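You operate a simulated robot arm through the tools that you are given. There is no shell and no other tool.

You are at the controls of a simulated robot arm. One attempt, no reset.

JOB
Rack the toast and wipe up the crumbs under the brown plate.
Fine: stand the plate on the tiles beside the slab while you wipe with the orange sponge; put both back. What is to be rubbed or washed off counts as gone when no trace of it is left.

Only the result counts: the job must be done as asked and must still hold three seconds after the hand-in. Knocking over, shifting, dropping, spilling or breaking anything else fails it.

ROBOT AND FRAMES
A 7-joint arm with a two-finger parallel gripper, fixed in place. Base frame: the origin is at the foot of the arm, x ahead of it, y to its left, z up; the work surface is at about z = 865. Lengths are in mm, angles in degrees, forces in N, time in s.
Its first joint turns from -132.0 to 132.0 degrees. Payload 3.91 kg.
Tool frame: the origin (TCP) lies between the finger pads and is the grasp point; the fingertips stand 30 mm ahead of it; z points along the fingers, y is the line along which they close. Largest opening 110 mm; finger width 20, thickness 10; the body of the gripper, 48 by 112 mm, starts 55 mm behind the TCP.
Orientation is that of the tool frame in the base frame, as a unit quaternion [x, y, z, w]. With the fingers straight down and closing along the base's y, the tool's x points along the base's -x, its y along +y and its z along -z.

CONTROLS
- The arm moves only by the tool jog_arm. Its argument "motion" is one flat list of numbers, 7 for each row, row after row: the shift along the tool's x, y, z in mm, then the turn, a rotation vector about the tool's x, y, z in degrees, then the closure in counts, from 0 (fully open) to 255 (shut). In form: [dx, dy, dz, ax, ay, az, claw, dx, dy, dz, ax, ay, az, claw, ...]. A call has 1 to 20 rows; each row shifts and turns the commanded pose from where the row before left it, along the tool's axes as they then stand. A row lasts 0.2 s, in which the tool goes at most 50 mm and 8.6 degrees; a call with a longer step from one row to the next is refused whole, and so is a gripper value outside its range. A pose out of reach is approached as far as the arm can. The call stops where the force on the tool passes 90 N (or 10 N more than at its start, if that is more) or the arm is blocked; 0.2 s more then pass. Each finger travels about 108 mm/s and halts on what it meets, pressing with about 42 N; the grip force reading is that of the motor and also rises with nothing between the fingers. The clock runs only during rows and for 0.2 s after the last one: add rows that do not move to give the fingers time. It gives the time, the measured TCP pose, the force on the tool (base axes), the opening and the grip force at its end, in the units of the frame above (readings bear some noise), with the torque about the TCP (base axes, N m) and any sound that the robot's microphone picked up.
- Cameras (640 x 400 px; columns grow to the right, rows downward): "scene" is fixed at [214.9, 501.5, 1454.3]; the picture's right is [-0.36, -0.93, 0.00], its down [-0.55, 0.22, -0.80] and it looks along [0.75, -0.29, -0.59] (base axes); focal length 252 px, centre (320, 200). "wrist" rides on the gripper at [72, 17, -103] in the tool frame; the picture's right is [-0.23, 0.97, 0.00], its down [-0.76, -0.18, -0.62] and it looks along [-0.61, -0.14, 0.78] (tool axes); focal length 222 px, centre (320, 200). There is no depth. A picture from a camera that has moved, and an enlarged one, comes with that camera's place and axes in the base frame and with its lens. The place of the scene camera against the robot may be out by one fixed shift of up to 12 mm in any direction.
- snapshot(camera): a new picture of that camera. It takes no simulated time.
- inspect(camera, box): a new picture of the part [left, top, right, bottom] of that camera's present view, enlarged. It takes no simulated time.
- finish_job(): hands the job in; it is judged then, once.

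Nothing tells you positions but the pictures and the camera data. Unless the task says otherwise, let go and move clear before handing in.

The tools are called after "Call:" as a command line: name --argument value ..., lists and objects as JSON in quotes. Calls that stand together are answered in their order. jog_arm: Moves the arm, as the interface text tells. Its arguments: {"type":"object","properties":{"motion":{"type":"array","items":{"type":"number"}}},"required":["motion"]} The other tools are called the same way: snapshot (camera) takes a picture; inspect (camera, box) takes an enlarged picture of a part of a camera's view; finish_job () hands the job in.

At the start:

```text
time: 0.0
tool_pos: [647.6, 305.6, 1246.8]
tcp_rot: [0.0, 1.0, 0.0, 0.0]
ft_force: [0.0, 0.2, -1.0]
torque: [0.01, -0.01, 0.01]
gripper_width: 109.9
grip_force: 0.2
```

scene: 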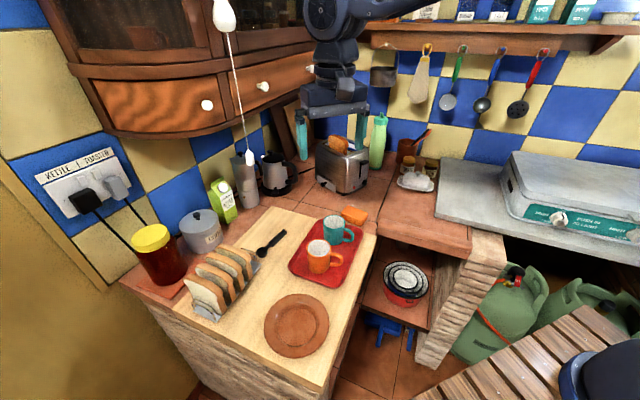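
wrist: 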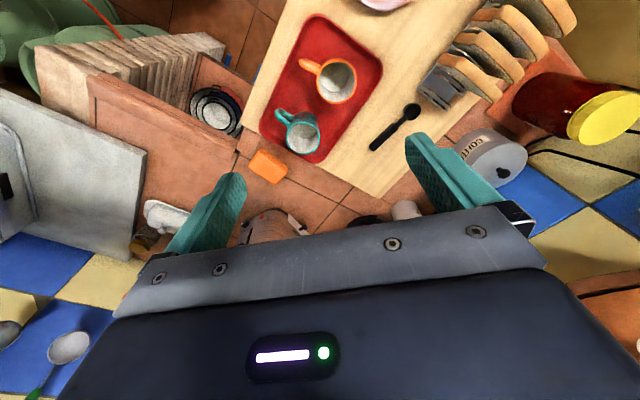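

I see a toaster with toast in it, a wooden slab with a toast rack (already some toast), a brown plate, a red tray with mugs, and an orange sponge on the tiles. I'll look closer at each before moving.

Call:
inspect --camera "scene" --box '[280, 110, 440, 210]'

Call:
inspect --camera "scene" --box '[160, 220, 320, 320]'

Call:
inspect --camera "scene" --box '[230, 270, 390, 370]'

Call:
inspect --camera "wrist" --box '[220, 0, 540, 240]'

```text
4.00 times, centred on (360, 160) of scene
camera zoom: at [214.9, 501.5, 1454.3], right [-0.36, -0.93, 0.0], down [-0.55, 0.22, -0.8], along [0.75, -0.29, -0.59], focal length 1008 px, centre (160, 360)
```

zoom: 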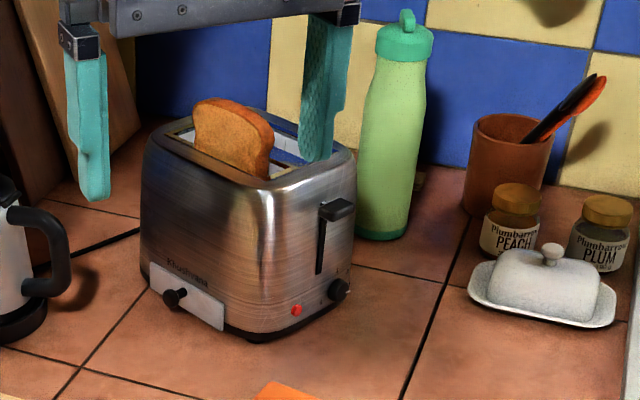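

```text
4.00 times, centred on (240, 270) of scene
camera zoom: at [214.9, 501.5, 1454.3], right [-0.36, -0.93, 0.0], down [-0.55, 0.22, -0.8], along [0.75, -0.29, -0.59], focal length 1008 px, centre (640, -80)
```

zoom: 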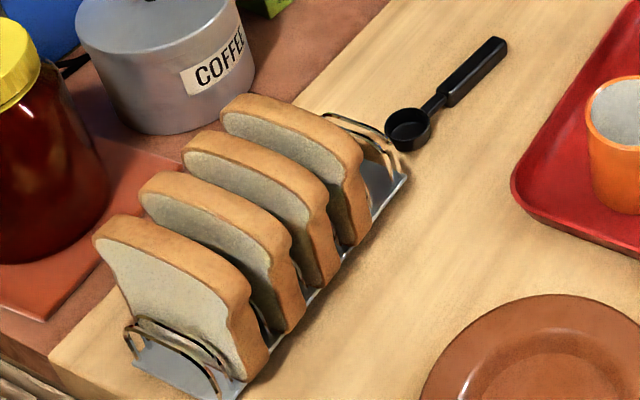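

```text
4.00 times, centred on (310, 320) of scene
camera zoom: at [214.9, 501.5, 1454.3], right [-0.36, -0.93, 0.0], down [-0.55, 0.22, -0.8], along [0.75, -0.29, -0.59], focal length 1008 px, centre (360, -280)
```

zoom: 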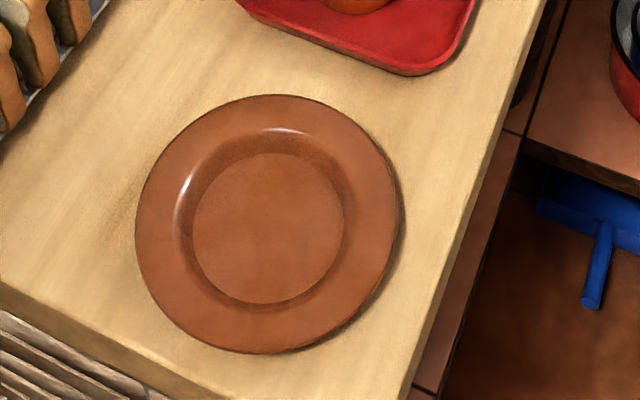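

```text
1.67 times, centred on (380, 120) of wrist
camera zoom: at [575.6, 324.0, 1350.2], right [0.23, 0.97, 0.0], down [0.76, -0.18, 0.62], along [0.61, -0.14, -0.78], focal length 370 px, centre (220, 333)
```

zoom: 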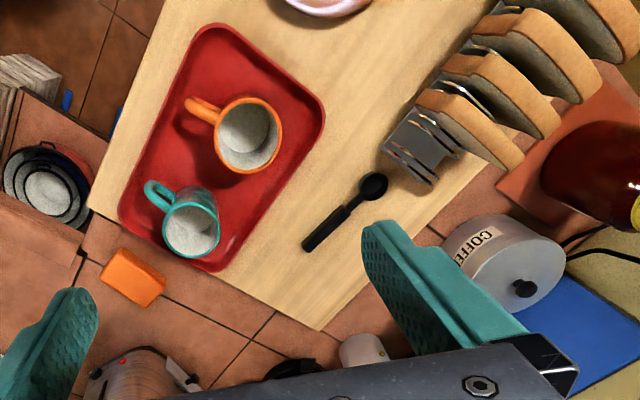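

The slab holds the rack (four slices, one free slot near the scoop), the plate and the tray; the toaster is further back with one slice showing. I'll move the hand back over the slab to look at the plate and rack from above.

Call:
jog_arm --motion '[25, 28, 0, 0, 0, 0, 0, 25, 28, 0, 0, 0, 0, 0, 25, 28, 0, 0, 0, 0, 0, 25, 28, 0, 0, 0, 0, 0]'

```text
time: 1.0
tool_pos: [547.5, 416.8, 1244.7]
tcp_rot: [0.001, 1.0, 0.0, 0.0]
ft_force: [-0.3, 0.0, 0.4]
torque: [-0.04, 0.03, 0.02]
gripper_width: 110.1
grip_force: 0.1
```

Call:
snapshot --camera "wrist"

Call:
snapshot --camera "scene"

```text
taken
camera wrist: at [475.1, 434.6, 1348.9], right [0.23, 0.97, 0.0], down [0.76, -0.18, 0.62], along [0.61, -0.14, -0.78], focal length 222 px, centre (320, 200)
```

wrist: 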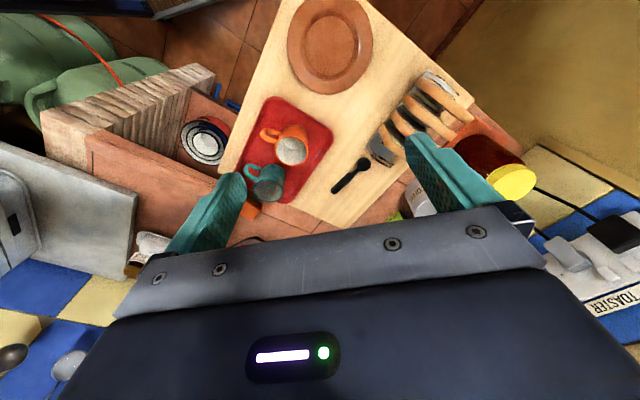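

```text
taken
```

scene: 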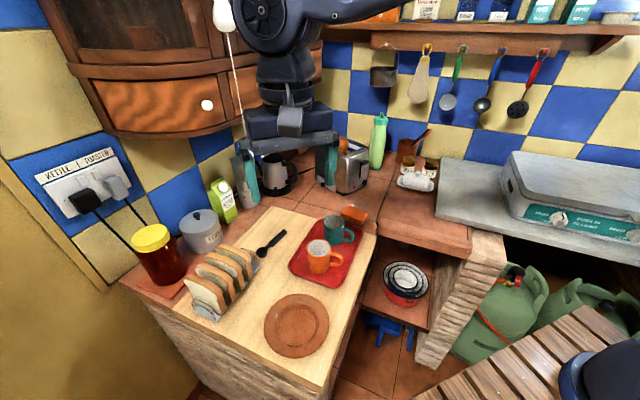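

The slab, plate and rack are now in view. I'll enlarge parts to measure positions.

Call:
inspect --camera "wrist" --box '[340, 50, 500, 150]'

Call:
inspect --camera "wrist" --box '[250, 0, 410, 100]'

Call:
inspect --camera "wrist" --box '[220, 90, 420, 240]'

```text
4.00 times, centred on (420, 100) of wrist
camera zoom: at [475.1, 434.6, 1348.9], right [0.23, 0.97, 0.0], down [0.76, -0.18, 0.62], along [0.61, -0.14, -0.78], focal length 888 px, centre (-80, 600)
```

zoom: 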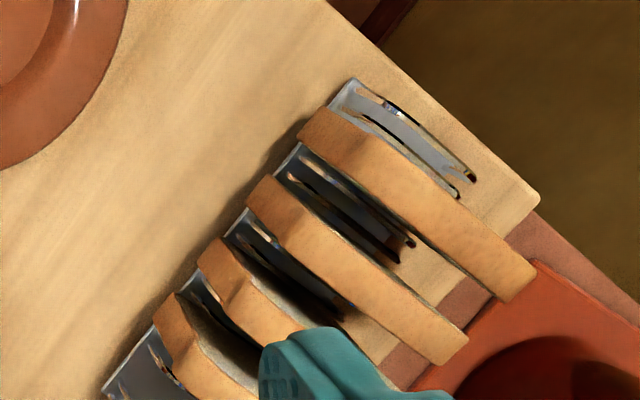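

```text
4.00 times, centred on (330, 50) of wrist
camera zoom: at [475.1, 434.6, 1348.9], right [0.23, 0.97, 0.0], down [0.76, -0.18, 0.62], along [0.61, -0.14, -0.78], focal length 888 px, centre (280, 800)
```

zoom: 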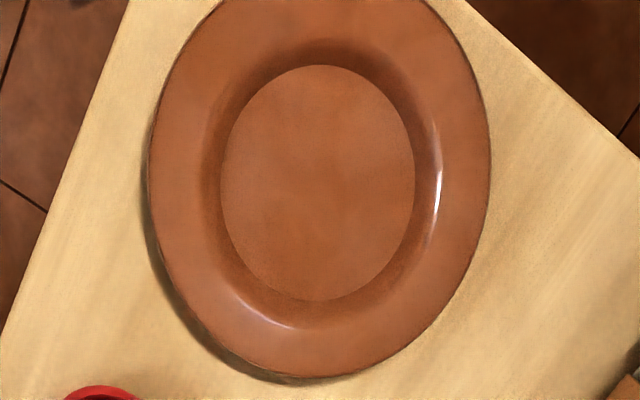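

```text
2.67 times, centred on (320, 165) of wrist
camera zoom: at [475.1, 434.6, 1348.9], right [0.23, 0.97, 0.0], down [0.76, -0.18, 0.62], along [0.61, -0.14, -0.78], focal length 592 px, centre (320, 293)
```

zoom: 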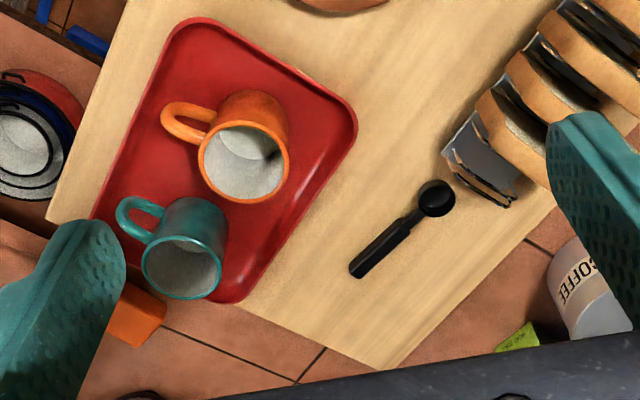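

The plate is about 150 mm across, centred near (514, 442); slab and counter lie at 45 degrees to the base axes. Next I look at the toaster and sponge area from above.

Call:
jog_arm --motion '[-30, -31, 0, 0, 0, 0, 0, -30, -31, 0, 0, 0, 0, 0, -30, -31, 0, 0, 0, 0, 0, -30, -31, 0, 0, 0, 0, 0, -30, -31, 0, 0, 0, 0, 0, -30, -31, 0, 0, 0, 0, 0, -30, -31, 0, 0, 0, 0, 0, -30, -31, 0, 0, 0, 0, 0, -30, -31, 0, 0, 0, 0, 0, -30, -28, 0, 0, 0, 0, 0]'

```text
time: 3.2
tool_pos: [847.1, 110.7, 1244.4]
tcp_rot: [0.0, 1.0, 0.0, 0.0]
ft_force: [-0.9, 0.9, -0.4]
torque: [-0.05, -0.03, -0.01]
gripper_width: 110.2
grip_force: 0.0
```

Call:
snapshot --camera "wrist"

Call:
snapshot --camera "scene"

Call:
inspect --camera "wrist" --box '[200, 40, 440, 190]'

```text
taken
camera wrist: at [774.9, 129.1, 1348.2], right [0.23, 0.97, 0.0], down [0.76, -0.18, 0.62], along [0.61, -0.14, -0.78], focal length 222 px, centre (320, 200)
```

wrist: 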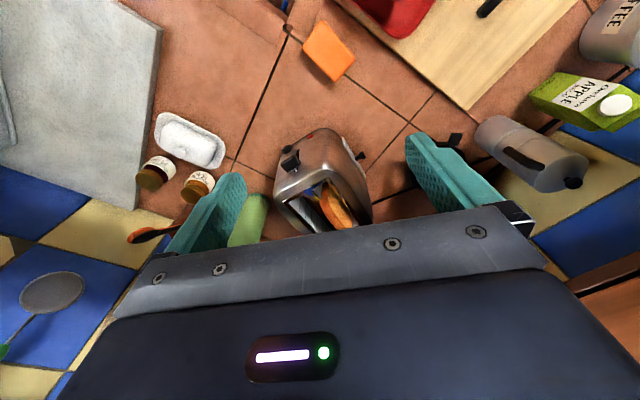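

```text
taken
```

scene: 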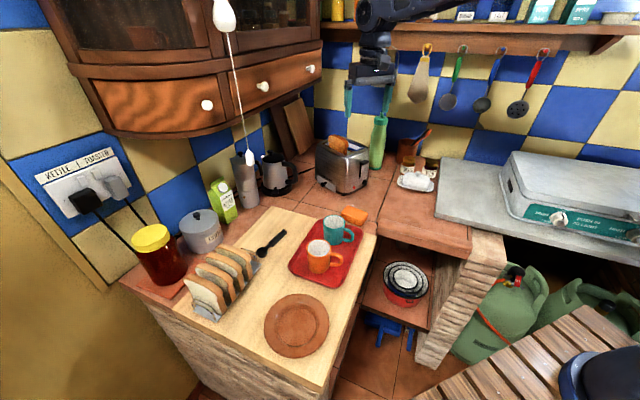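

```text
2.67 times, centred on (320, 115) of wrist
camera zoom: at [774.9, 129.1, 1348.2], right [0.23, 0.97, 0.0], down [0.76, -0.18, 0.62], along [0.61, -0.14, -0.78], focal length 592 px, centre (320, 427)
```

zoom: 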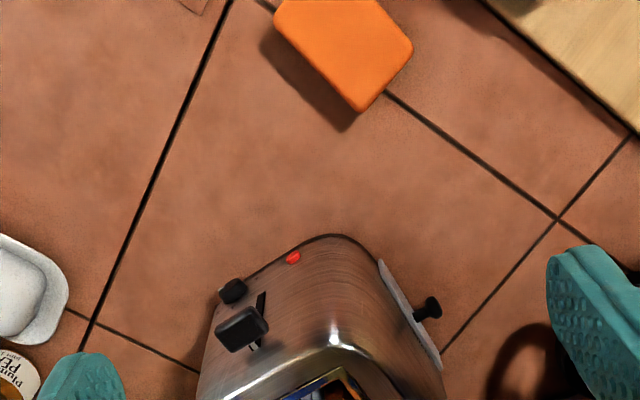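

The toaster is at the edge of this view with one slice in its slot. I'll move further out over it to see the slots properly.

Call:
jog_arm --motion '[-45, 0, 0, 0, 0, 0, 0, -45, 0, 0, 0, 0, 0, 0]'

Call:
snapshot --camera "wrist"

Call:
inspect --camera "wrist" --box '[240, 90, 400, 240]'

Call:
inspect --camera "scene" --box '[305, 120, 385, 200]'

```text
time: 3.8
tool_pos: [938.6, 110.6, 1247.7]
tcp_rot: [0.0, 1.0, -0.001, 0.001]
ft_force: [0.4, -0.9, 1.2]
torque: [0.01, -0.09, 0.01]
gripper_width: 110.2
grip_force: 0.0
```

```text
taken
camera wrist: at [865.9, 128.6, 1351.7], right [0.23, 0.97, 0.0], down [0.76, -0.18, 0.62], along [0.61, -0.14, -0.78], focal length 222 px, centre (320, 200)
```

wrist: 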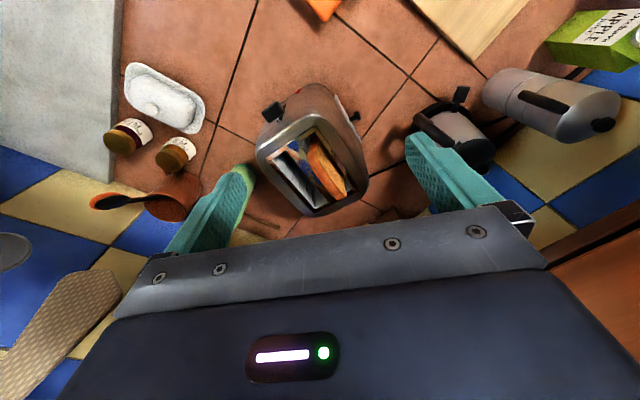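

```text
2.67 times, centred on (320, 165) of wrist
camera zoom: at [865.9, 128.6, 1351.7], right [0.23, 0.97, 0.0], down [0.76, -0.18, 0.62], along [0.61, -0.14, -0.78], focal length 592 px, centre (320, 293)
```

zoom: 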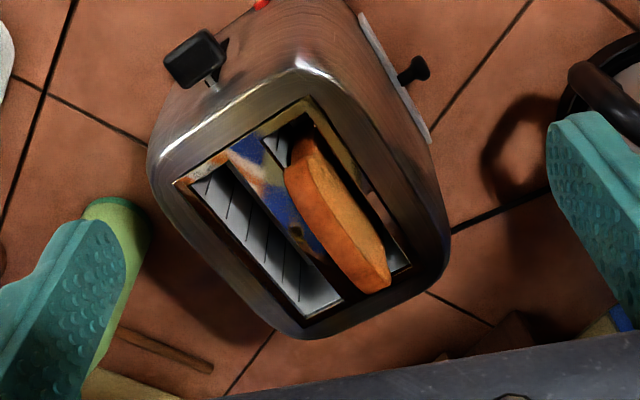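

```text
5.00 times, centred on (345, 160) of scene
camera zoom: at [214.9, 501.5, 1454.3], right [-0.36, -0.93, 0.0], down [-0.55, 0.22, -0.8], along [0.75, -0.29, -0.59], focal length 1260 px, centre (195, 400)
```

zoom: 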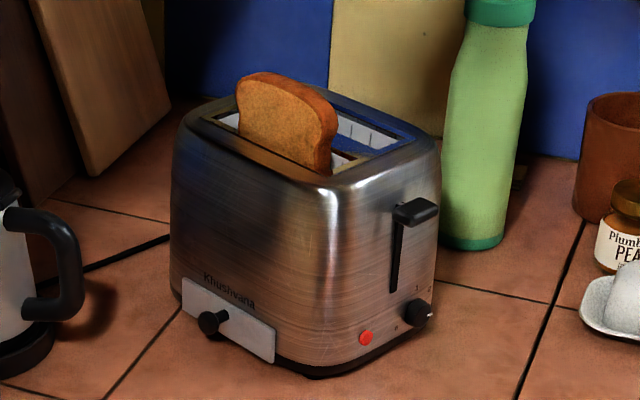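

The left slot holds the slice, top about z≈1080 around (1036, 103); the right slot is empty. A pull cord hangs somewhere in front of the cabinet, so I'll locate it before working near the rack.

Call:
jog_arm --motion '[36, 23.75, -5.4, 0, 0, 0, 0, 36, 23.75, -5.4, 0, 0, 0, 0, 36, 23.75, -5.4, 0, 0, 0, 0, 36, 23.75, -5.4, 0, 0, 0, 0, 36, 23.75, -5.4, 0, 0, 0, 0, 36, 23.75, -5.4, 0, 0, 0, 0, 36, 23.75, -5.4, 0, 0, 0, 0, 36, 23.75, -5.4, 0, 0, 0, 0, 0, 0, 0, 0, 0, -7.5, 0, 0, 0, 0, 0, 0, -7.5, 0, 0, 0, 0, 0, 0, -7.5, 0, 0, 0, 0, 0, 0, -7.5, 0, 0, 0, 0, 0, 0, -7.5, 0, 0, 0, 0, 0, 0, -7.5, 0, 0, 0, 0, 0, -8, 0, 0, 0, 0, 0, 0, -8, 0, 0, 0, 0, 0, 0, -8, 0, 0]'

Call:
snapshot --camera "wrist"

Call:
snapshot --camera "scene"

```text
time: 7.4
tool_pos: [651.5, 302.4, 1289.8]
tcp_rot: [-0.374, 0.904, 0.08, 0.193]
ft_force: [1.0, 1.5, 0.0]
torque: [0.0, -0.03, 0.04]
gripper_width: 109.7
grip_force: 0.1
```

```text
taken
camera wrist: at [562.5, 238.0, 1354.7], right [-0.54, 0.83, 0.09], down [0.44, 0.19, 0.88], along [0.72, 0.52, -0.47], focal length 222 px, centre (320, 200)
```

wrist: 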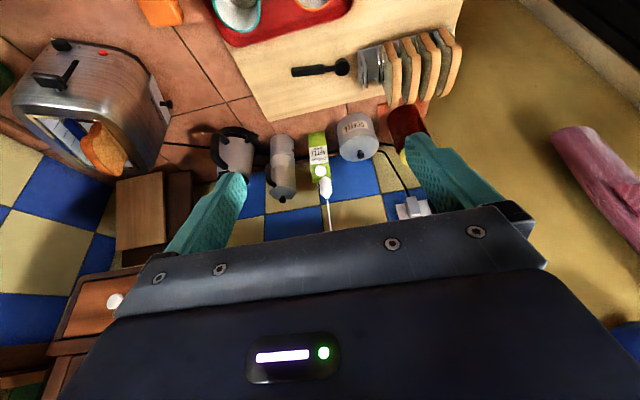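

```text
taken
```

scene: 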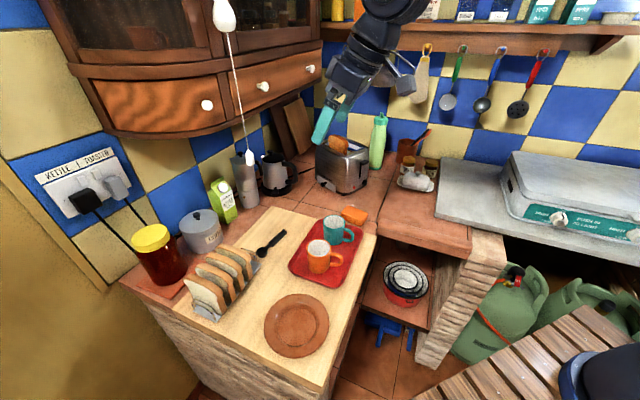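

The pull-cord knob is at about (844, 456), bottom near z≈1130, so I'll keep well clear of it. Next I straighten the hand and move over the rack for a close look at the free slot.

Call:
jog_arm --motion '[0, 0, 0, 0, 8, 0, 0, 0, 0, 0, 0, 8, 0, 0, 0, 0, 0, 0, 8, 0, 0, -29.1, 21.2, 32, 0, 0, 0, 0, -29.1, 21.2, 32, 0, 0, 0, 0, -29.1, 21.2, 32, 0, 0, 0, 0, -29.1, 21.2, 32, 0, 0, 0, 0, -29.1, 21.2, 32, 0, 0, 0, 0]'

Call:
snapshot --camera "wrist"

Call:
inspect --camera "wrist" --box '[320, 50, 520, 200]'

Call:
snapshot --camera "scene"

```text
time: 9.2
tool_pos: [676.2, 479.7, 1131.2]
tcp_rot: [-0.383, 0.924, 0.0, 0.001]
ft_force: [0.5, -0.5, -0.2]
torque: [0.0, 0.0, -0.02]
gripper_width: 110.2
grip_force: 0.0
```

```text
taken
camera wrist: at [613.1, 441.5, 1234.6], right [-0.53, 0.85, 0.0], down [0.66, 0.41, 0.62], along [0.53, 0.33, -0.78], focal length 222 px, centre (320, 200)
```

wrist: 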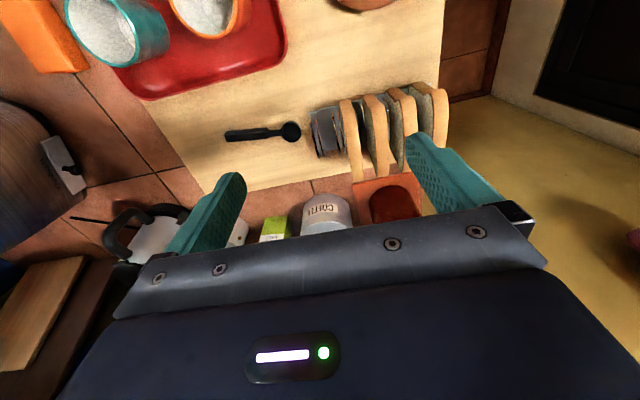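

```text
2.67 times, centred on (420, 125) of wrist
camera zoom: at [613.1, 441.5, 1234.6], right [-0.53, 0.85, 0.0], down [0.66, 0.41, 0.62], along [0.53, 0.33, -0.78], focal length 592 px, centre (53, 400)
```

zoom: 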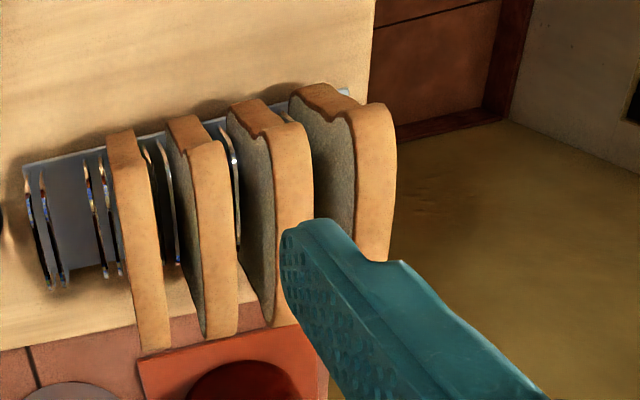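

```text
taken
```

scene: 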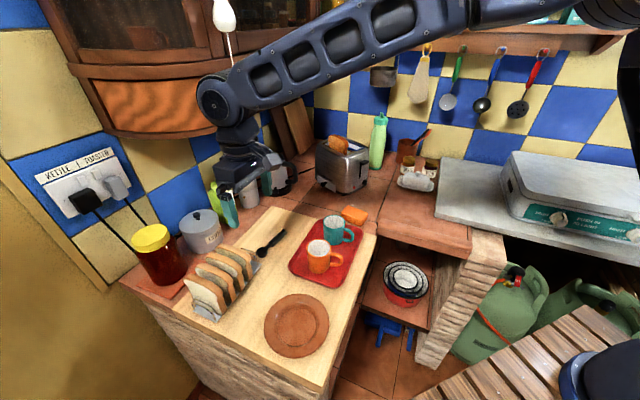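

The rack runs along the counter direction; the free slot centre is about (724, 527), with neighbouring slices at a 33 mm pitch. Now I back away from the rack and go over the toaster with the fingers lined up to the slot (about 18° yaw).

Call:
jog_arm --motion '[36.7, 0, -23, 0, 0, 0, 0, 36.7, 0, -23, 0, 0, 0, 0, 36.7, 0, -23, 0, 0, 0, 0, 0, -45, 0, 0, 0, 0, 0, 0, -45, 0, 0, 0, 0, 0, 0, -45, 0, 0, 0, 0, 0, 0, -45, 0, 0, 0, 0, 0, 0, -45, 0, 0, 0, 0, 0, 0, -45, 0, 0, 0, 0, 0, 0, -45, 0, 0, 0, 0, 0, 0, -45, 0, 0, 0, 0, 0, 0, -45, 0, 0, 0, 0, 0, 0, -45, 0, 0, 0, 0, 0, 0, 0, 0, 0, 0, 6.625, 0, 0, 0, 0, 0, 0, 6.625, 0, 0, 0, 0, 0, 0, 6.625, 0, 0, 0, 0, 0, 0, 6.625, 0]'

Call:
snapshot --camera "wrist"

Call:
inspect --camera "wrist" --box '[240, 90, 400, 240]'

```text
time: 12.8
tool_pos: [917.3, 83.3, 1198.0]
tcp_rot: [-0.16, 0.987, 0.0, 0.0]
ft_force: [-0.1, 0.2, 0.2]
torque: [-0.01, 0.0, 0.02]
gripper_width: 110.1
grip_force: 0.1
```

```text
taken
camera wrist: at [843.7, 77.3, 1302.5], right [-0.09, 1.0, 0.0], down [0.78, 0.07, 0.62], along [0.62, 0.06, -0.78], focal length 222 px, centre (320, 200)
```

wrist: 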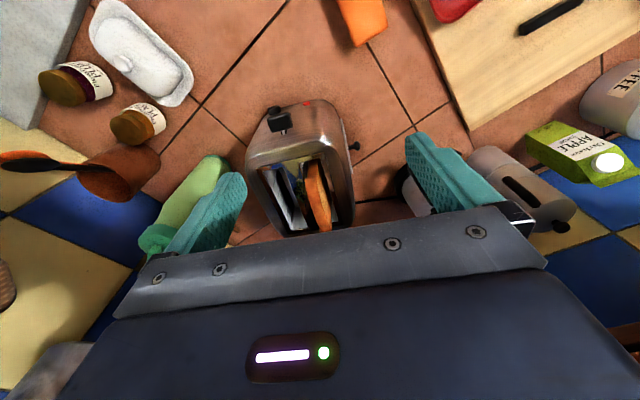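

```text
2.67 times, centred on (320, 165) of wrist
camera zoom: at [843.7, 77.3, 1302.5], right [-0.09, 1.0, 0.0], down [0.78, 0.07, 0.62], along [0.62, 0.06, -0.78], focal length 592 px, centre (320, 293)
```

zoom: 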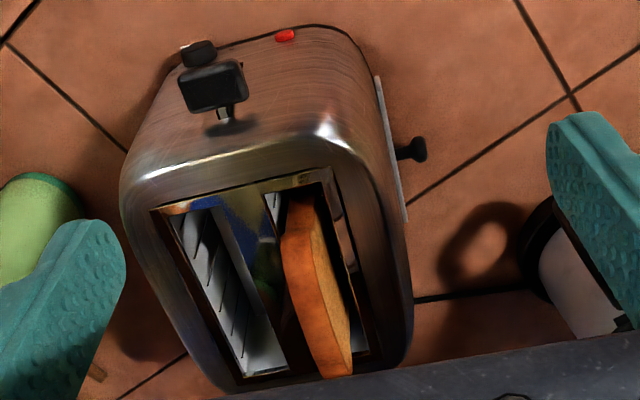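

The toaster's slot runs at about 18.6°; the slice centre is about (1045, 96), top near z≈1073, toaster top near 1040. I'll test whether the arm reaches above it at a safe height.

Call:
jog_arm --motion '[-41.7, -9.4, 0, 0, 0, 0, 0, -41.7, -9.4, 0, 0, 0, 0, 0, -41.7, -9.4, 0, 0, 0, 0, 0, 0, 0, 0, 0, 0, 0, 0]'

Call:
snapshot --camera "wrist"

Call:
inspect --camera "wrist" --box '[240, 60, 400, 180]'

Call:
snapshot --camera "scene"

```text
time: 13.8
tool_pos: [1046.4, 94.6, 1197.4]
tcp_rot: [-0.161, 0.987, 0.001, 0.0]
ft_force: [0.1, -0.7, 0.2]
torque: [0.02, -0.03, -0.01]
gripper_width: 110.1
grip_force: 0.1
```

```text
taken
camera wrist: at [972.3, 88.7, 1302.3], right [-0.09, 1.0, 0.0], down [0.78, 0.07, 0.62], along [0.62, 0.06, -0.78], focal length 222 px, centre (320, 200)
```

wrist: 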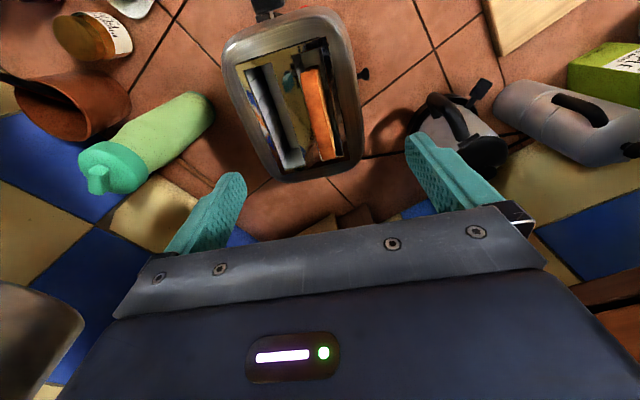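

```text
3.33 times, centred on (320, 120) of wrist
camera zoom: at [972.3, 88.7, 1302.3], right [-0.09, 1.0, 0.0], down [0.78, 0.07, 0.62], along [0.62, 0.06, -0.78], focal length 740 px, centre (320, 467)
```

zoom: 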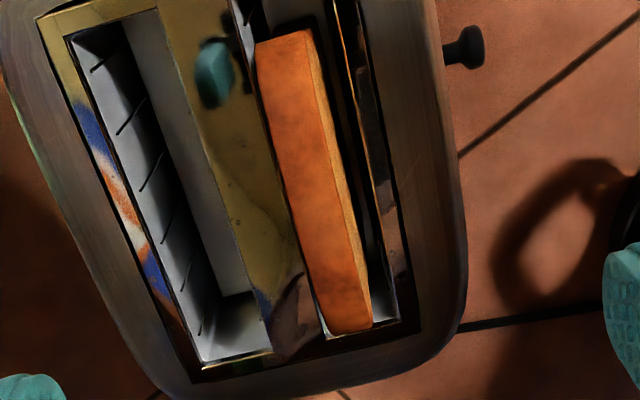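

```text
taken
```

scene: 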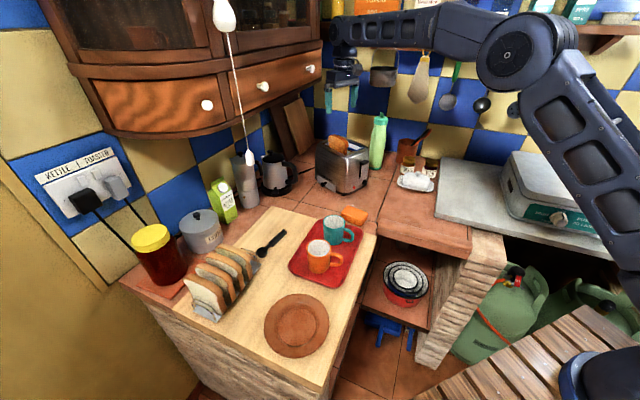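

The arm reaches and the TCP already lies on the slice's plane. I'll descend partway and check the finger heights against the toaster top from the scene camera.

Call:
jog_arm --motion '[-3, 0, 40, 0, 0, 0, 0, 0, 0, 40, 0, 0, 0, 0, 0, 0, 0, 0, 0, 0, 0]'

Call:
inspect --camera "scene" --box '[305, 60, 385, 200]'

Call:
snapshot --camera "wrist"

```text
time: 14.6
tool_pos: [1050.7, 96.5, 1118.2]
tcp_rot: [-0.162, 0.987, 0.0, 0.0]
ft_force: [-0.2, 0.5, 0.2]
torque: [0.02, -0.02, 0.02]
gripper_width: 110.1
grip_force: 0.0
```

```text
2.86 times, centred on (345, 130) of scene
camera zoom: at [214.9, 501.5, 1454.3], right [-0.36, -0.93, 0.0], down [-0.55, 0.22, -0.8], along [0.75, -0.29, -0.59], focal length 720 px, centre (249, 400)
```

zoom: 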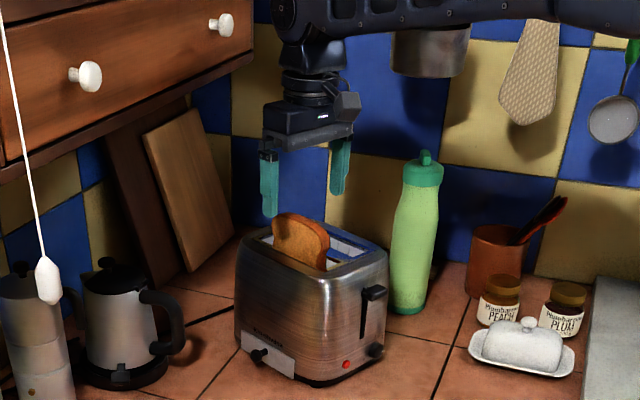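

```text
taken
camera wrist: at [975.9, 89.9, 1222.3], right [-0.09, 1.0, 0.0], down [0.78, 0.07, 0.62], along [0.62, 0.06, -0.78], focal length 222 px, centre (320, 200)
```

wrist: 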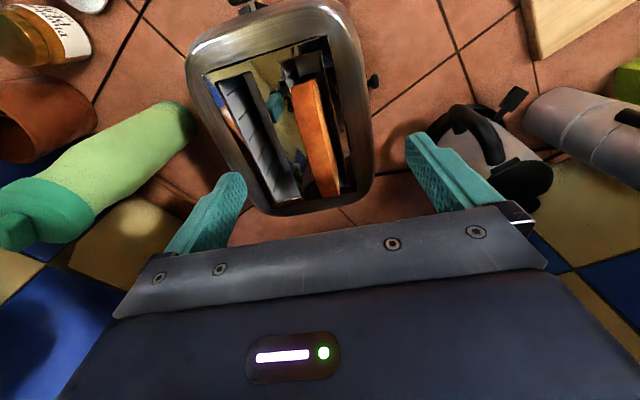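

Call:
inspect --camera "wrist" --box '[180, 0, 420, 220]'

Call:
inspect --camera "scene" --box '[325, 85, 365, 165]'

```text
1.82 times, centred on (300, 110) of wrist
camera zoom: at [975.9, 89.9, 1222.3], right [-0.09, 1.0, 0.0], down [0.78, 0.07, 0.62], along [0.62, 0.06, -0.78], focal length 404 px, centre (356, 364)
```

zoom: 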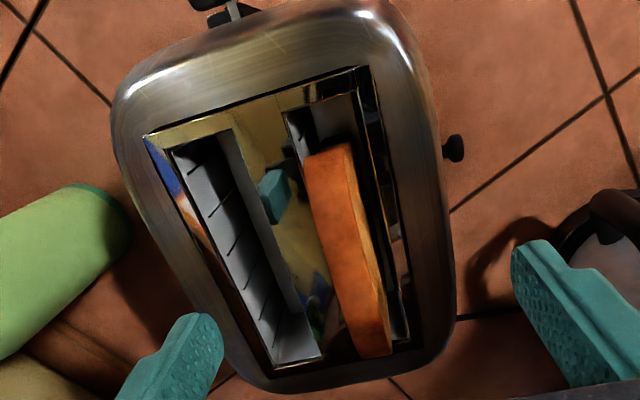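

```text
5.00 times, centred on (345, 125) of scene
camera zoom: at [214.9, 501.5, 1454.3], right [-0.36, -0.93, 0.0], down [-0.55, 0.22, -0.8], along [0.75, -0.29, -0.59], focal length 1260 px, centre (195, 575)
```

zoom: 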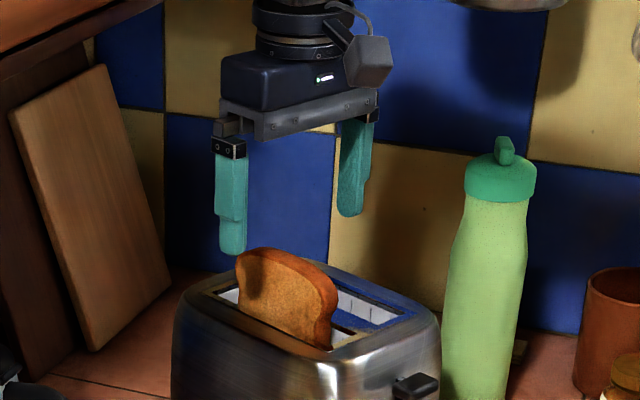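

The toaster's top rim is at z≈1025 and the slice's top at ≈1068, so about 43 mm protrudes. I'll lower the fingertips to z≈1037 on either side and close.

Call:
jog_arm --motion '[0, 0, 25.5, 0, 0, 0, 0, 0, 0, 25.5, 0, 0, 0, 0, 0, 0, 0, 0, 0, 0, 0, 0, 0, 0, 0, 0, 0, 255, 0, 0, 0, 0, 0, 0, 255, 0, 0, 0, 0, 0, 0, 255, 0, 0, 0, 0, 0, 0, 255]'

Call:
inspect --camera "scene" --box '[315, 85, 375, 185]'

Call:
snapshot --camera "wrist"

```text
time: 16.2
tool_pos: [1048.6, 95.7, 1065.6]
tcp_rot: [-0.161, 0.987, 0.0, 0.001]
ft_force: [0.1, -0.3, -0.2]
torque: [0.03, 0.0, -0.02]
gripper_width: 15.1
grip_force: 41.8
```

```text
4.00 times, centred on (345, 135) of scene
camera zoom: at [214.9, 501.5, 1454.3], right [-0.36, -0.93, 0.0], down [-0.55, 0.22, -0.8], along [0.75, -0.29, -0.59], focal length 1008 px, centre (220, 460)
```

zoom: 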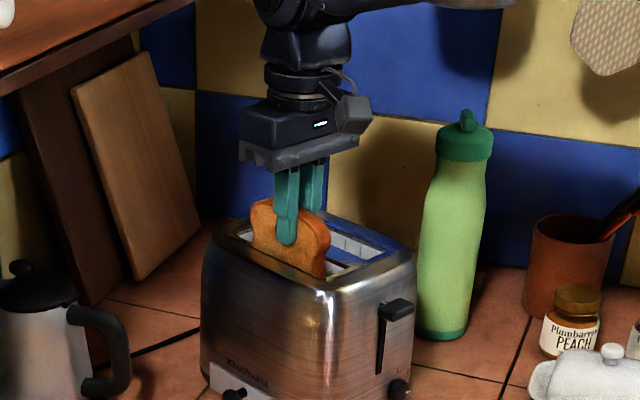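

```text
taken
camera wrist: at [974.4, 90.5, 1170.5], right [-0.09, 1.0, 0.0], down [0.78, 0.07, 0.62], along [0.62, 0.06, -0.78], focal length 222 px, centre (320, 200)
```

wrist: 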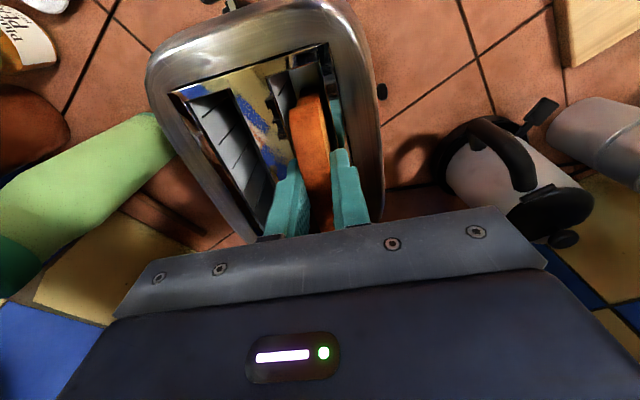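

The slice is gripped (15 mm wide, 42 N). I lift it straight up out of the slot.

Call:
jog_arm --motion '[0, 0, -10, 0, 0, 0, 255, 0, 0, -20, 0, 0, 0, 255, 0, 0, -20, 0, 0, 0, 255, 0, 0, -20, 0, 0, 0, 255, 0, 0, -20, 0, 0, 0, 255, 0, 0, -25, 0, 0, 0, 255, 0, 0, -25, 0, 0, 0, 255, 0, 0, 0, 0, 0, 0, 255]'

Call:
inspect --camera "scene" --box '[305, 55, 385, 195]'

Call:
snapshot --camera "wrist"

```text
time: 18.0
tool_pos: [1050.5, 98.3, 1206.0]
tcp_rot: [-0.161, 0.987, 0.0, 0.0]
ft_force: [-0.3, -0.5, -0.4]
torque: [-0.02, -0.03, 0.01]
gripper_width: 15.1
grip_force: 41.8
```

```text
2.86 times, centred on (345, 125) of scene
camera zoom: at [214.9, 501.5, 1454.3], right [-0.36, -0.93, 0.0], down [-0.55, 0.22, -0.8], along [0.75, -0.29, -0.59], focal length 720 px, centre (249, 414)
```

zoom: 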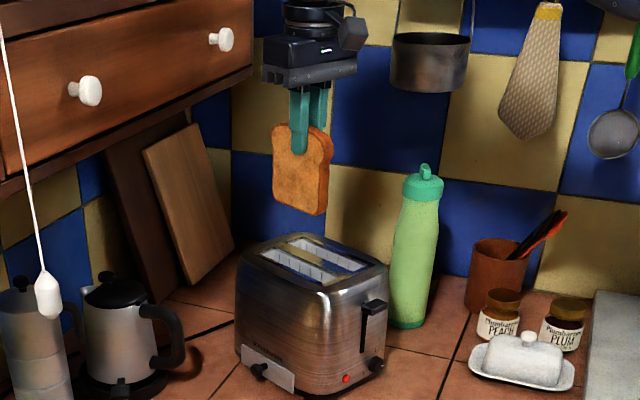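

```text
taken
camera wrist: at [975.3, 91.7, 1310.0], right [-0.09, 1.0, 0.0], down [0.78, 0.07, 0.62], along [0.62, 0.06, -0.78], focal length 222 px, centre (320, 200)
```

wrist: 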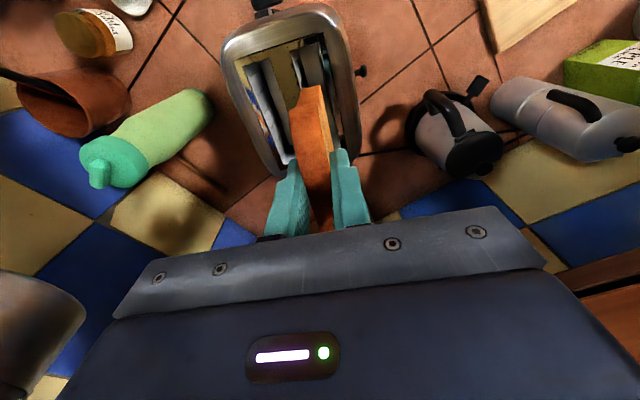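

The slice came out cleanly. I'll measure how far its bottom edge is below the fingertips.

Call:
inspect --camera "scene" --box '[325, 75, 365, 135]'

```text
6.67 times, centred on (345, 105) of scene
camera zoom: at [214.9, 501.5, 1454.3], right [-0.36, -0.93, 0.0], down [-0.55, 0.22, -0.8], along [0.75, -0.29, -0.59], focal length 1679 px, centre (153, 833)
```

zoom: 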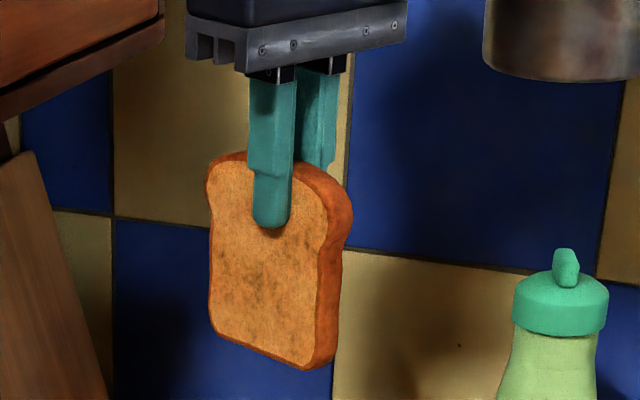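

The slice is about 97 mm tall with its bottom roughly 100 mm below the TCP. I'll carry it back, turn it to 45°, and take it along the counter direction toward the rack, staying clear of the cord.

Call:
jog_arm --motion '[37.5, 0, 0, 0, 0, 0, 255, 37.5, 0, 0, 0, 0, 0, 255, 37.5, 0, 0, 0, 0, 0, 255, 37.5, 0, 0, 0, 0, 0, 255, 0, 0, 0, 0, 0, -6.65, 255, 0, 0, 0, 0, 0, -6.65, 255, 0, 0, 0, 0, 0, -6.65, 255, 0, 0, 0, 0, 0, -6.65, 255, 0, 42.4, 0, 0, 0, 0, 255, 0, 42.4, 0, 0, 0, 0, 255, 0, 42.4, 0, 0, 0, 0, 255, 0, 42.4, 0, 0, 0, 0, 255, 0, 42.4, 0, 0, 0, 0, 255, 0, 42.4, 0, 0, 0, 0, 255, 0, 42.4, 0, 0, 0, 0, 255, 0, 42.4, 0, 0, 0, 0, 255, 0, 42.4, 0, 0, 0, 0, 255, 0, 42.4, 0, 0, 0, 0, 255, 0, 42.4, 0, 0, 0, 0, 255]'

Call:
snapshot --camera "scene"

Call:
snapshot --camera "wrist"

```text
time: 22.0
tool_pos: [576.0, 379.4, 1206.2]
tcp_rot: [-0.384, 0.923, 0.0, 0.0]
ft_force: [0.4, -0.4, -1.4]
torque: [0.04, 0.02, -0.01]
gripper_width: 14.9
grip_force: 41.9
```

```text
taken
```

scene: 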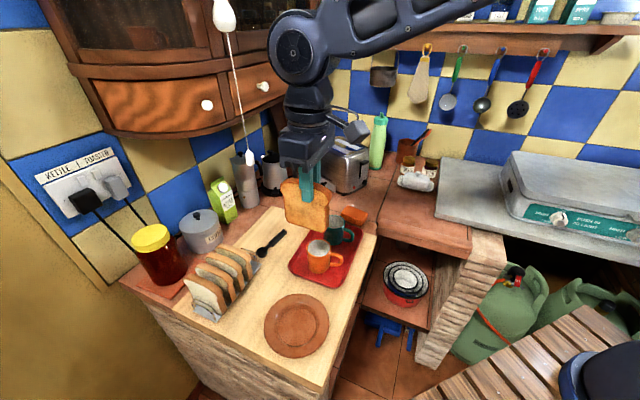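

```text
taken
camera wrist: at [512.2, 340.8, 1310.0], right [-0.53, 0.85, 0.0], down [0.66, 0.41, 0.62], along [0.53, 0.33, -0.78], focal length 222 px, centre (320, 200)
```

wrist: 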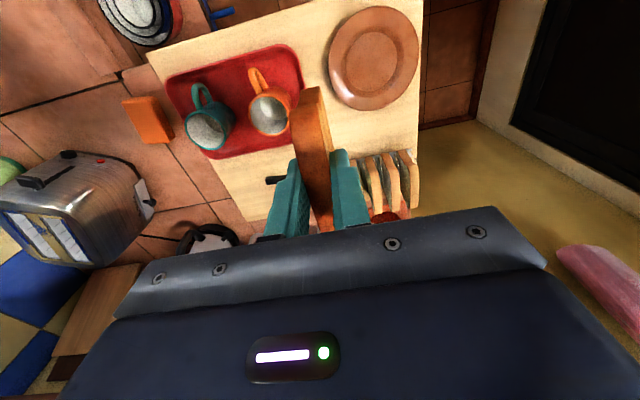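

The slice hangs straight and is turned to match the rack. I move in over the free slot and descend until it is just above the neighbouring slices, then check alignment.

Call:
jog_arm --motion '[-41.8, 0, 0, 0, 0, 0, 255, -41.8, 0, 0, 0, 0, 0, 255, -41.8, 0, 0, 0, 0, 0, 255, -41.8, 0, 0, 0, 0, 0, 255, -41.8, 0, 0, 0, 0, 0, 255, 0, 0, 40, 0, 0, 0, 255, 0, 0, 40, 0, 0, 0, 255, 0, 0, 0, 0, 0, 0, 255]'

Call:
inspect --camera "scene" --box '[170, 190, 290, 330]'

Call:
snapshot --camera "wrist"

Call:
snapshot --camera "scene"

```text
time: 23.8
tool_pos: [722.7, 526.8, 1129.3]
tcp_rot: [-0.384, 0.923, 0.0, 0.0]
ft_force: [0.6, 1.0, -0.4]
torque: [0.01, 0.0, 0.02]
gripper_width: 15.1
grip_force: 42.3
```

```text
2.86 times, centred on (230, 260) of scene
camera zoom: at [214.9, 501.5, 1454.3], right [-0.36, -0.93, 0.0], down [-0.55, 0.22, -0.8], along [0.75, -0.29, -0.59], focal length 720 px, centre (577, 29)
```

zoom: 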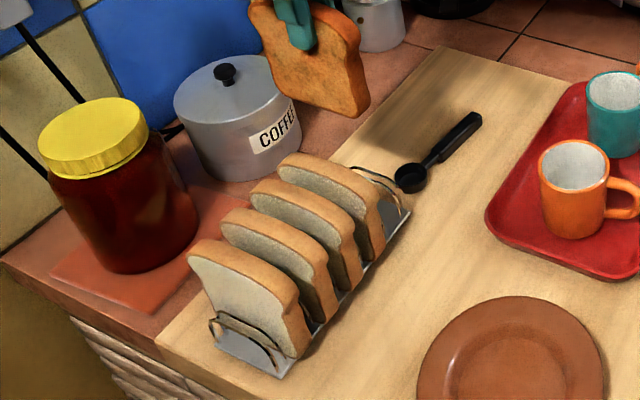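

```text
taken
camera wrist: at [659.4, 488.5, 1233.6], right [-0.53, 0.85, 0.0], down [0.66, 0.41, 0.62], along [0.53, 0.33, -0.78], focal length 222 px, centre (320, 200)
```

wrist: 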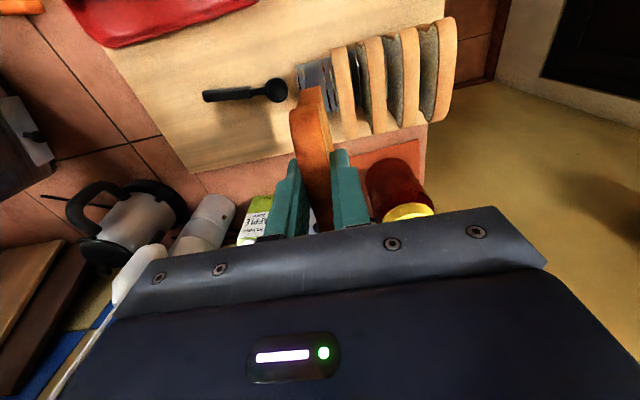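

```text
taken
```

scene: 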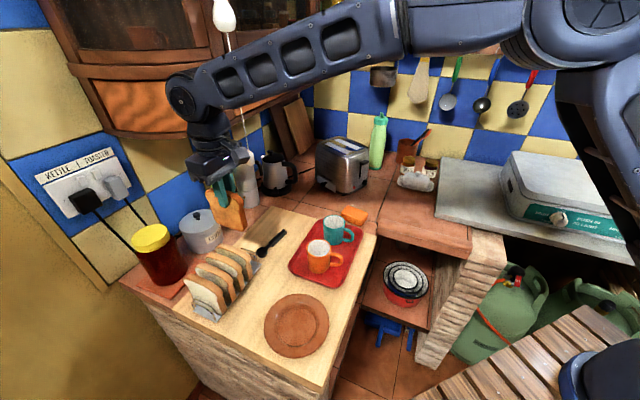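

Call:
inspect --camera "wrist" --box '[240, 10, 480, 160]'

Call:
inspect --camera "wrist" --box '[0, 200, 200, 400]'

Call:
inspect --camera "scene" --box '[180, 60, 300, 220]'

```text
2.67 times, centred on (360, 85) of wrist
camera zoom: at [659.4, 488.5, 1233.6], right [-0.53, 0.85, 0.0], down [0.66, 0.41, 0.62], along [0.53, 0.33, -0.78], focal length 592 px, centre (213, 507)
```

zoom: 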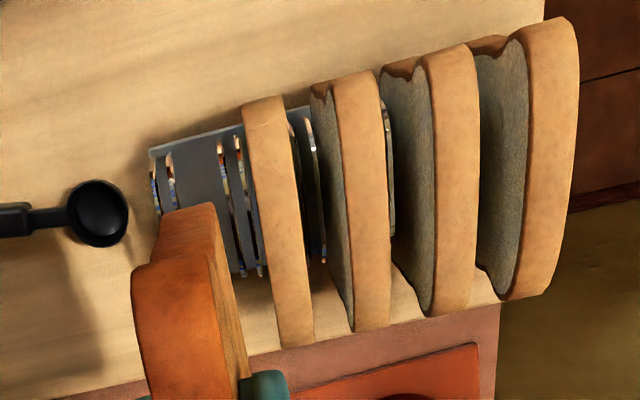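

```text
2.00 times, centred on (100, 300) of wrist
camera zoom: at [659.4, 488.5, 1233.6], right [-0.53, 0.85, 0.0], down [0.66, 0.41, 0.62], along [0.53, 0.33, -0.78], focal length 444 px, centre (760, 0)
```

zoom: 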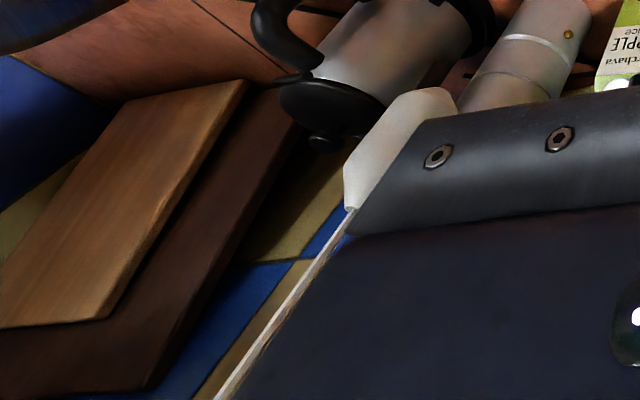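

```text
2.50 times, centred on (240, 140) of scene
camera zoom: at [214.9, 501.5, 1454.3], right [-0.36, -0.93, 0.0], down [-0.55, 0.22, -0.8], along [0.75, -0.29, -0.59], focal length 630 px, centre (520, 350)
```

zoom: 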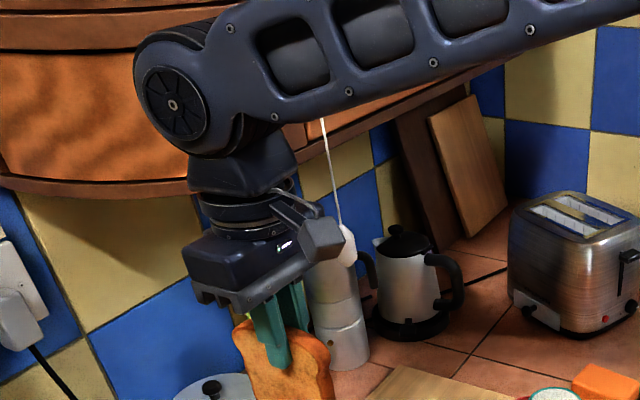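

The cord is untouched and the slice sits nearly over the slot (centre u≈140.8). I nudge 2 mm and lower it toward the wire arches, then check again.

Call:
jog_arm --motion '[0, -2, 25, 0, 0, 0, 255, 0, 0, 30, 0, 0, 0, 255, 0, 0, 30, 0, 0, 0, 255, 0, 0, 0, 0, 0, 0, 255]'

Call:
inspect --camera "scene" --box '[190, 200, 290, 310]'

Call:
inspect --camera "wrist" --box '[240, 0, 480, 180]'

```text
time: 24.8
tool_pos: [724.5, 524.0, 1042.2]
tcp_rot: [-0.383, 0.924, 0.0, 0.0]
ft_force: [0.3, -0.5, -0.4]
torque: [0.05, 0.01, 0.02]
gripper_width: 14.9
grip_force: 41.6
```

```text
3.64 times, centred on (240, 255) of scene
camera zoom: at [214.9, 501.5, 1454.3], right [-0.36, -0.93, 0.0], down [-0.55, 0.22, -0.8], along [0.75, -0.29, -0.59], focal length 916 px, centre (611, 0)
```

zoom: 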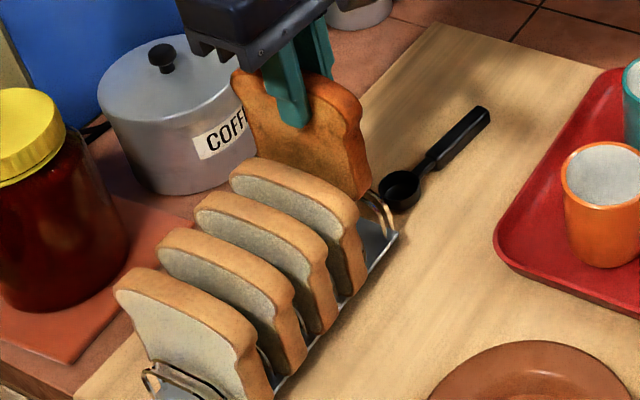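

```text
2.22 times, centred on (360, 90) of wrist
camera zoom: at [660.9, 485.7, 1146.3], right [-0.53, 0.85, 0.0], down [0.66, 0.41, 0.62], along [0.53, 0.33, -0.78], focal length 494 px, centre (231, 444)
```

zoom: 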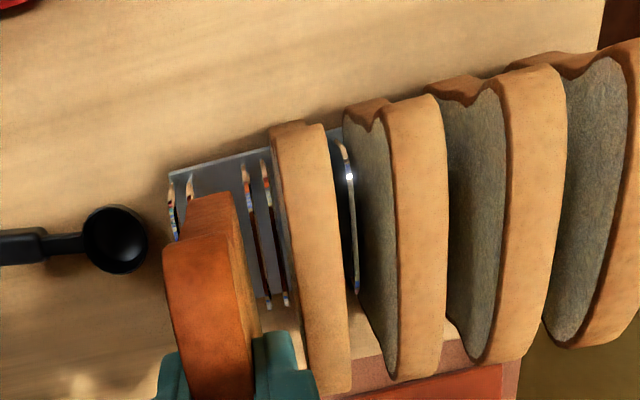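

The slice lines up between the end arch and the first slice. I lower further in small steps and watch the force.

Call:
jog_arm --motion '[0, 1, 12, 0, 0, 0, 255, 0, 0, 12, 0, 0, 0, 255, 0, 0, 10, 0, 0, 0, 255, 0, 0, 0, 0, 0, 0, 255]'

Call:
inspect --camera "scene" --box '[190, 200, 290, 310]'

Call:
inspect --camera "wrist" --box '[240, 0, 480, 180]'

```text
time: 25.8
tool_pos: [725.0, 525.4, 1008.1]
tcp_rot: [-0.383, 0.924, 0.0, 0.0]
ft_force: [0.3, 0.7, -0.6]
torque: [-0.01, -0.01, 0.03]
gripper_width: 15.2
grip_force: 42.6
```

```text
3.64 times, centred on (240, 255) of scene
camera zoom: at [214.9, 501.5, 1454.3], right [-0.36, -0.93, 0.0], down [-0.55, 0.22, -0.8], along [0.75, -0.29, -0.59], focal length 916 px, centre (611, 0)
```

zoom: 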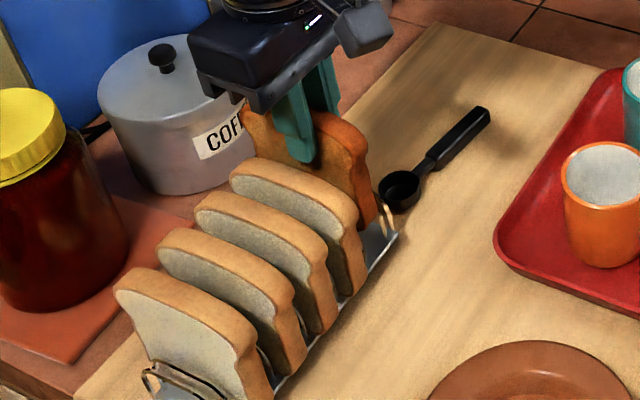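

```text
2.22 times, centred on (360, 90) of wrist
camera zoom: at [661.9, 487.2, 1112.5], right [-0.53, 0.85, 0.0], down [0.66, 0.41, 0.62], along [0.53, 0.33, -0.78], focal length 494 px, centre (231, 444)
```

zoom: 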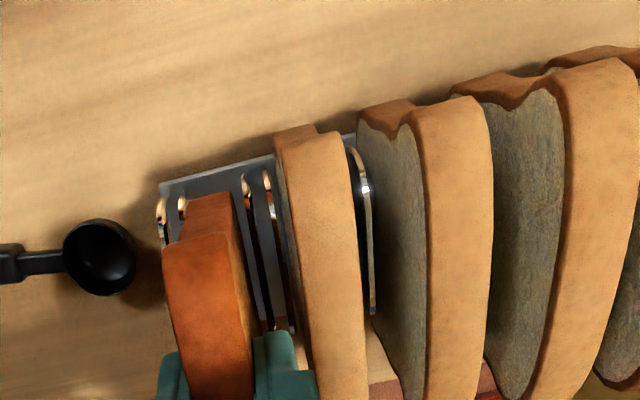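

Clear on both sides. I continue down slowly to feel the rack floor.

Call:
jog_arm --motion '[0, 0, 4, 0, 0, 0, 255, 0, 0, 4, 0, 0, 0, 255, 0, 0, 3, 0, 0, 0, 255, 0, 0, 0, 0, 0, 0, 255]'

```text
time: 26.8
tool_pos: [725.6, 525.6, 997.2]
tcp_rot: [-0.383, 0.924, 0.0, 0.001]
ft_force: [0.0, -0.3, -0.6]
torque: [0.02, -0.01, 0.01]
gripper_width: 15.0
grip_force: 42.0
```

Call:
jog_arm --motion '[0, 0, 2.5, 0, 0, 0, 255, 0, 0, 2.5, 0, 0, 0, 255]'

Call:
inspect --camera "scene" --box '[215, 215, 275, 285]'

```text
time: 27.4
tool_pos: [724.7, 526.8, 993.5]
tcp_rot: [-0.383, 0.924, 0.0, 0.0]
ft_force: [0.4, 0.5, -0.4]
torque: [0.02, 0.01, -0.01]
gripper_width: 15.1
grip_force: 42.2
```

```text
5.71 times, centred on (245, 250) of scene
camera zoom: at [214.9, 501.5, 1454.3], right [-0.36, -0.93, 0.0], down [-0.55, 0.22, -0.8], along [0.75, -0.29, -0.59], focal length 1439 px, centre (749, -86)
```

zoom: 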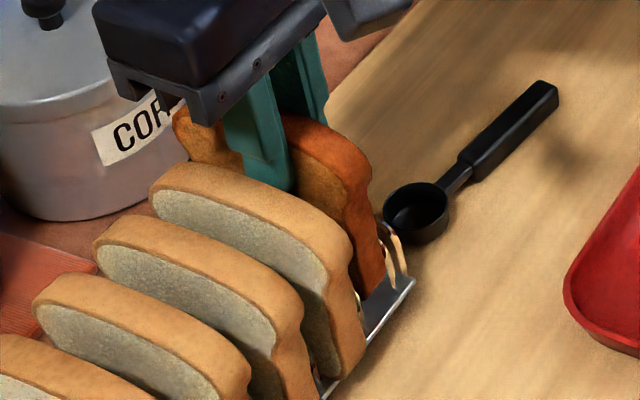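

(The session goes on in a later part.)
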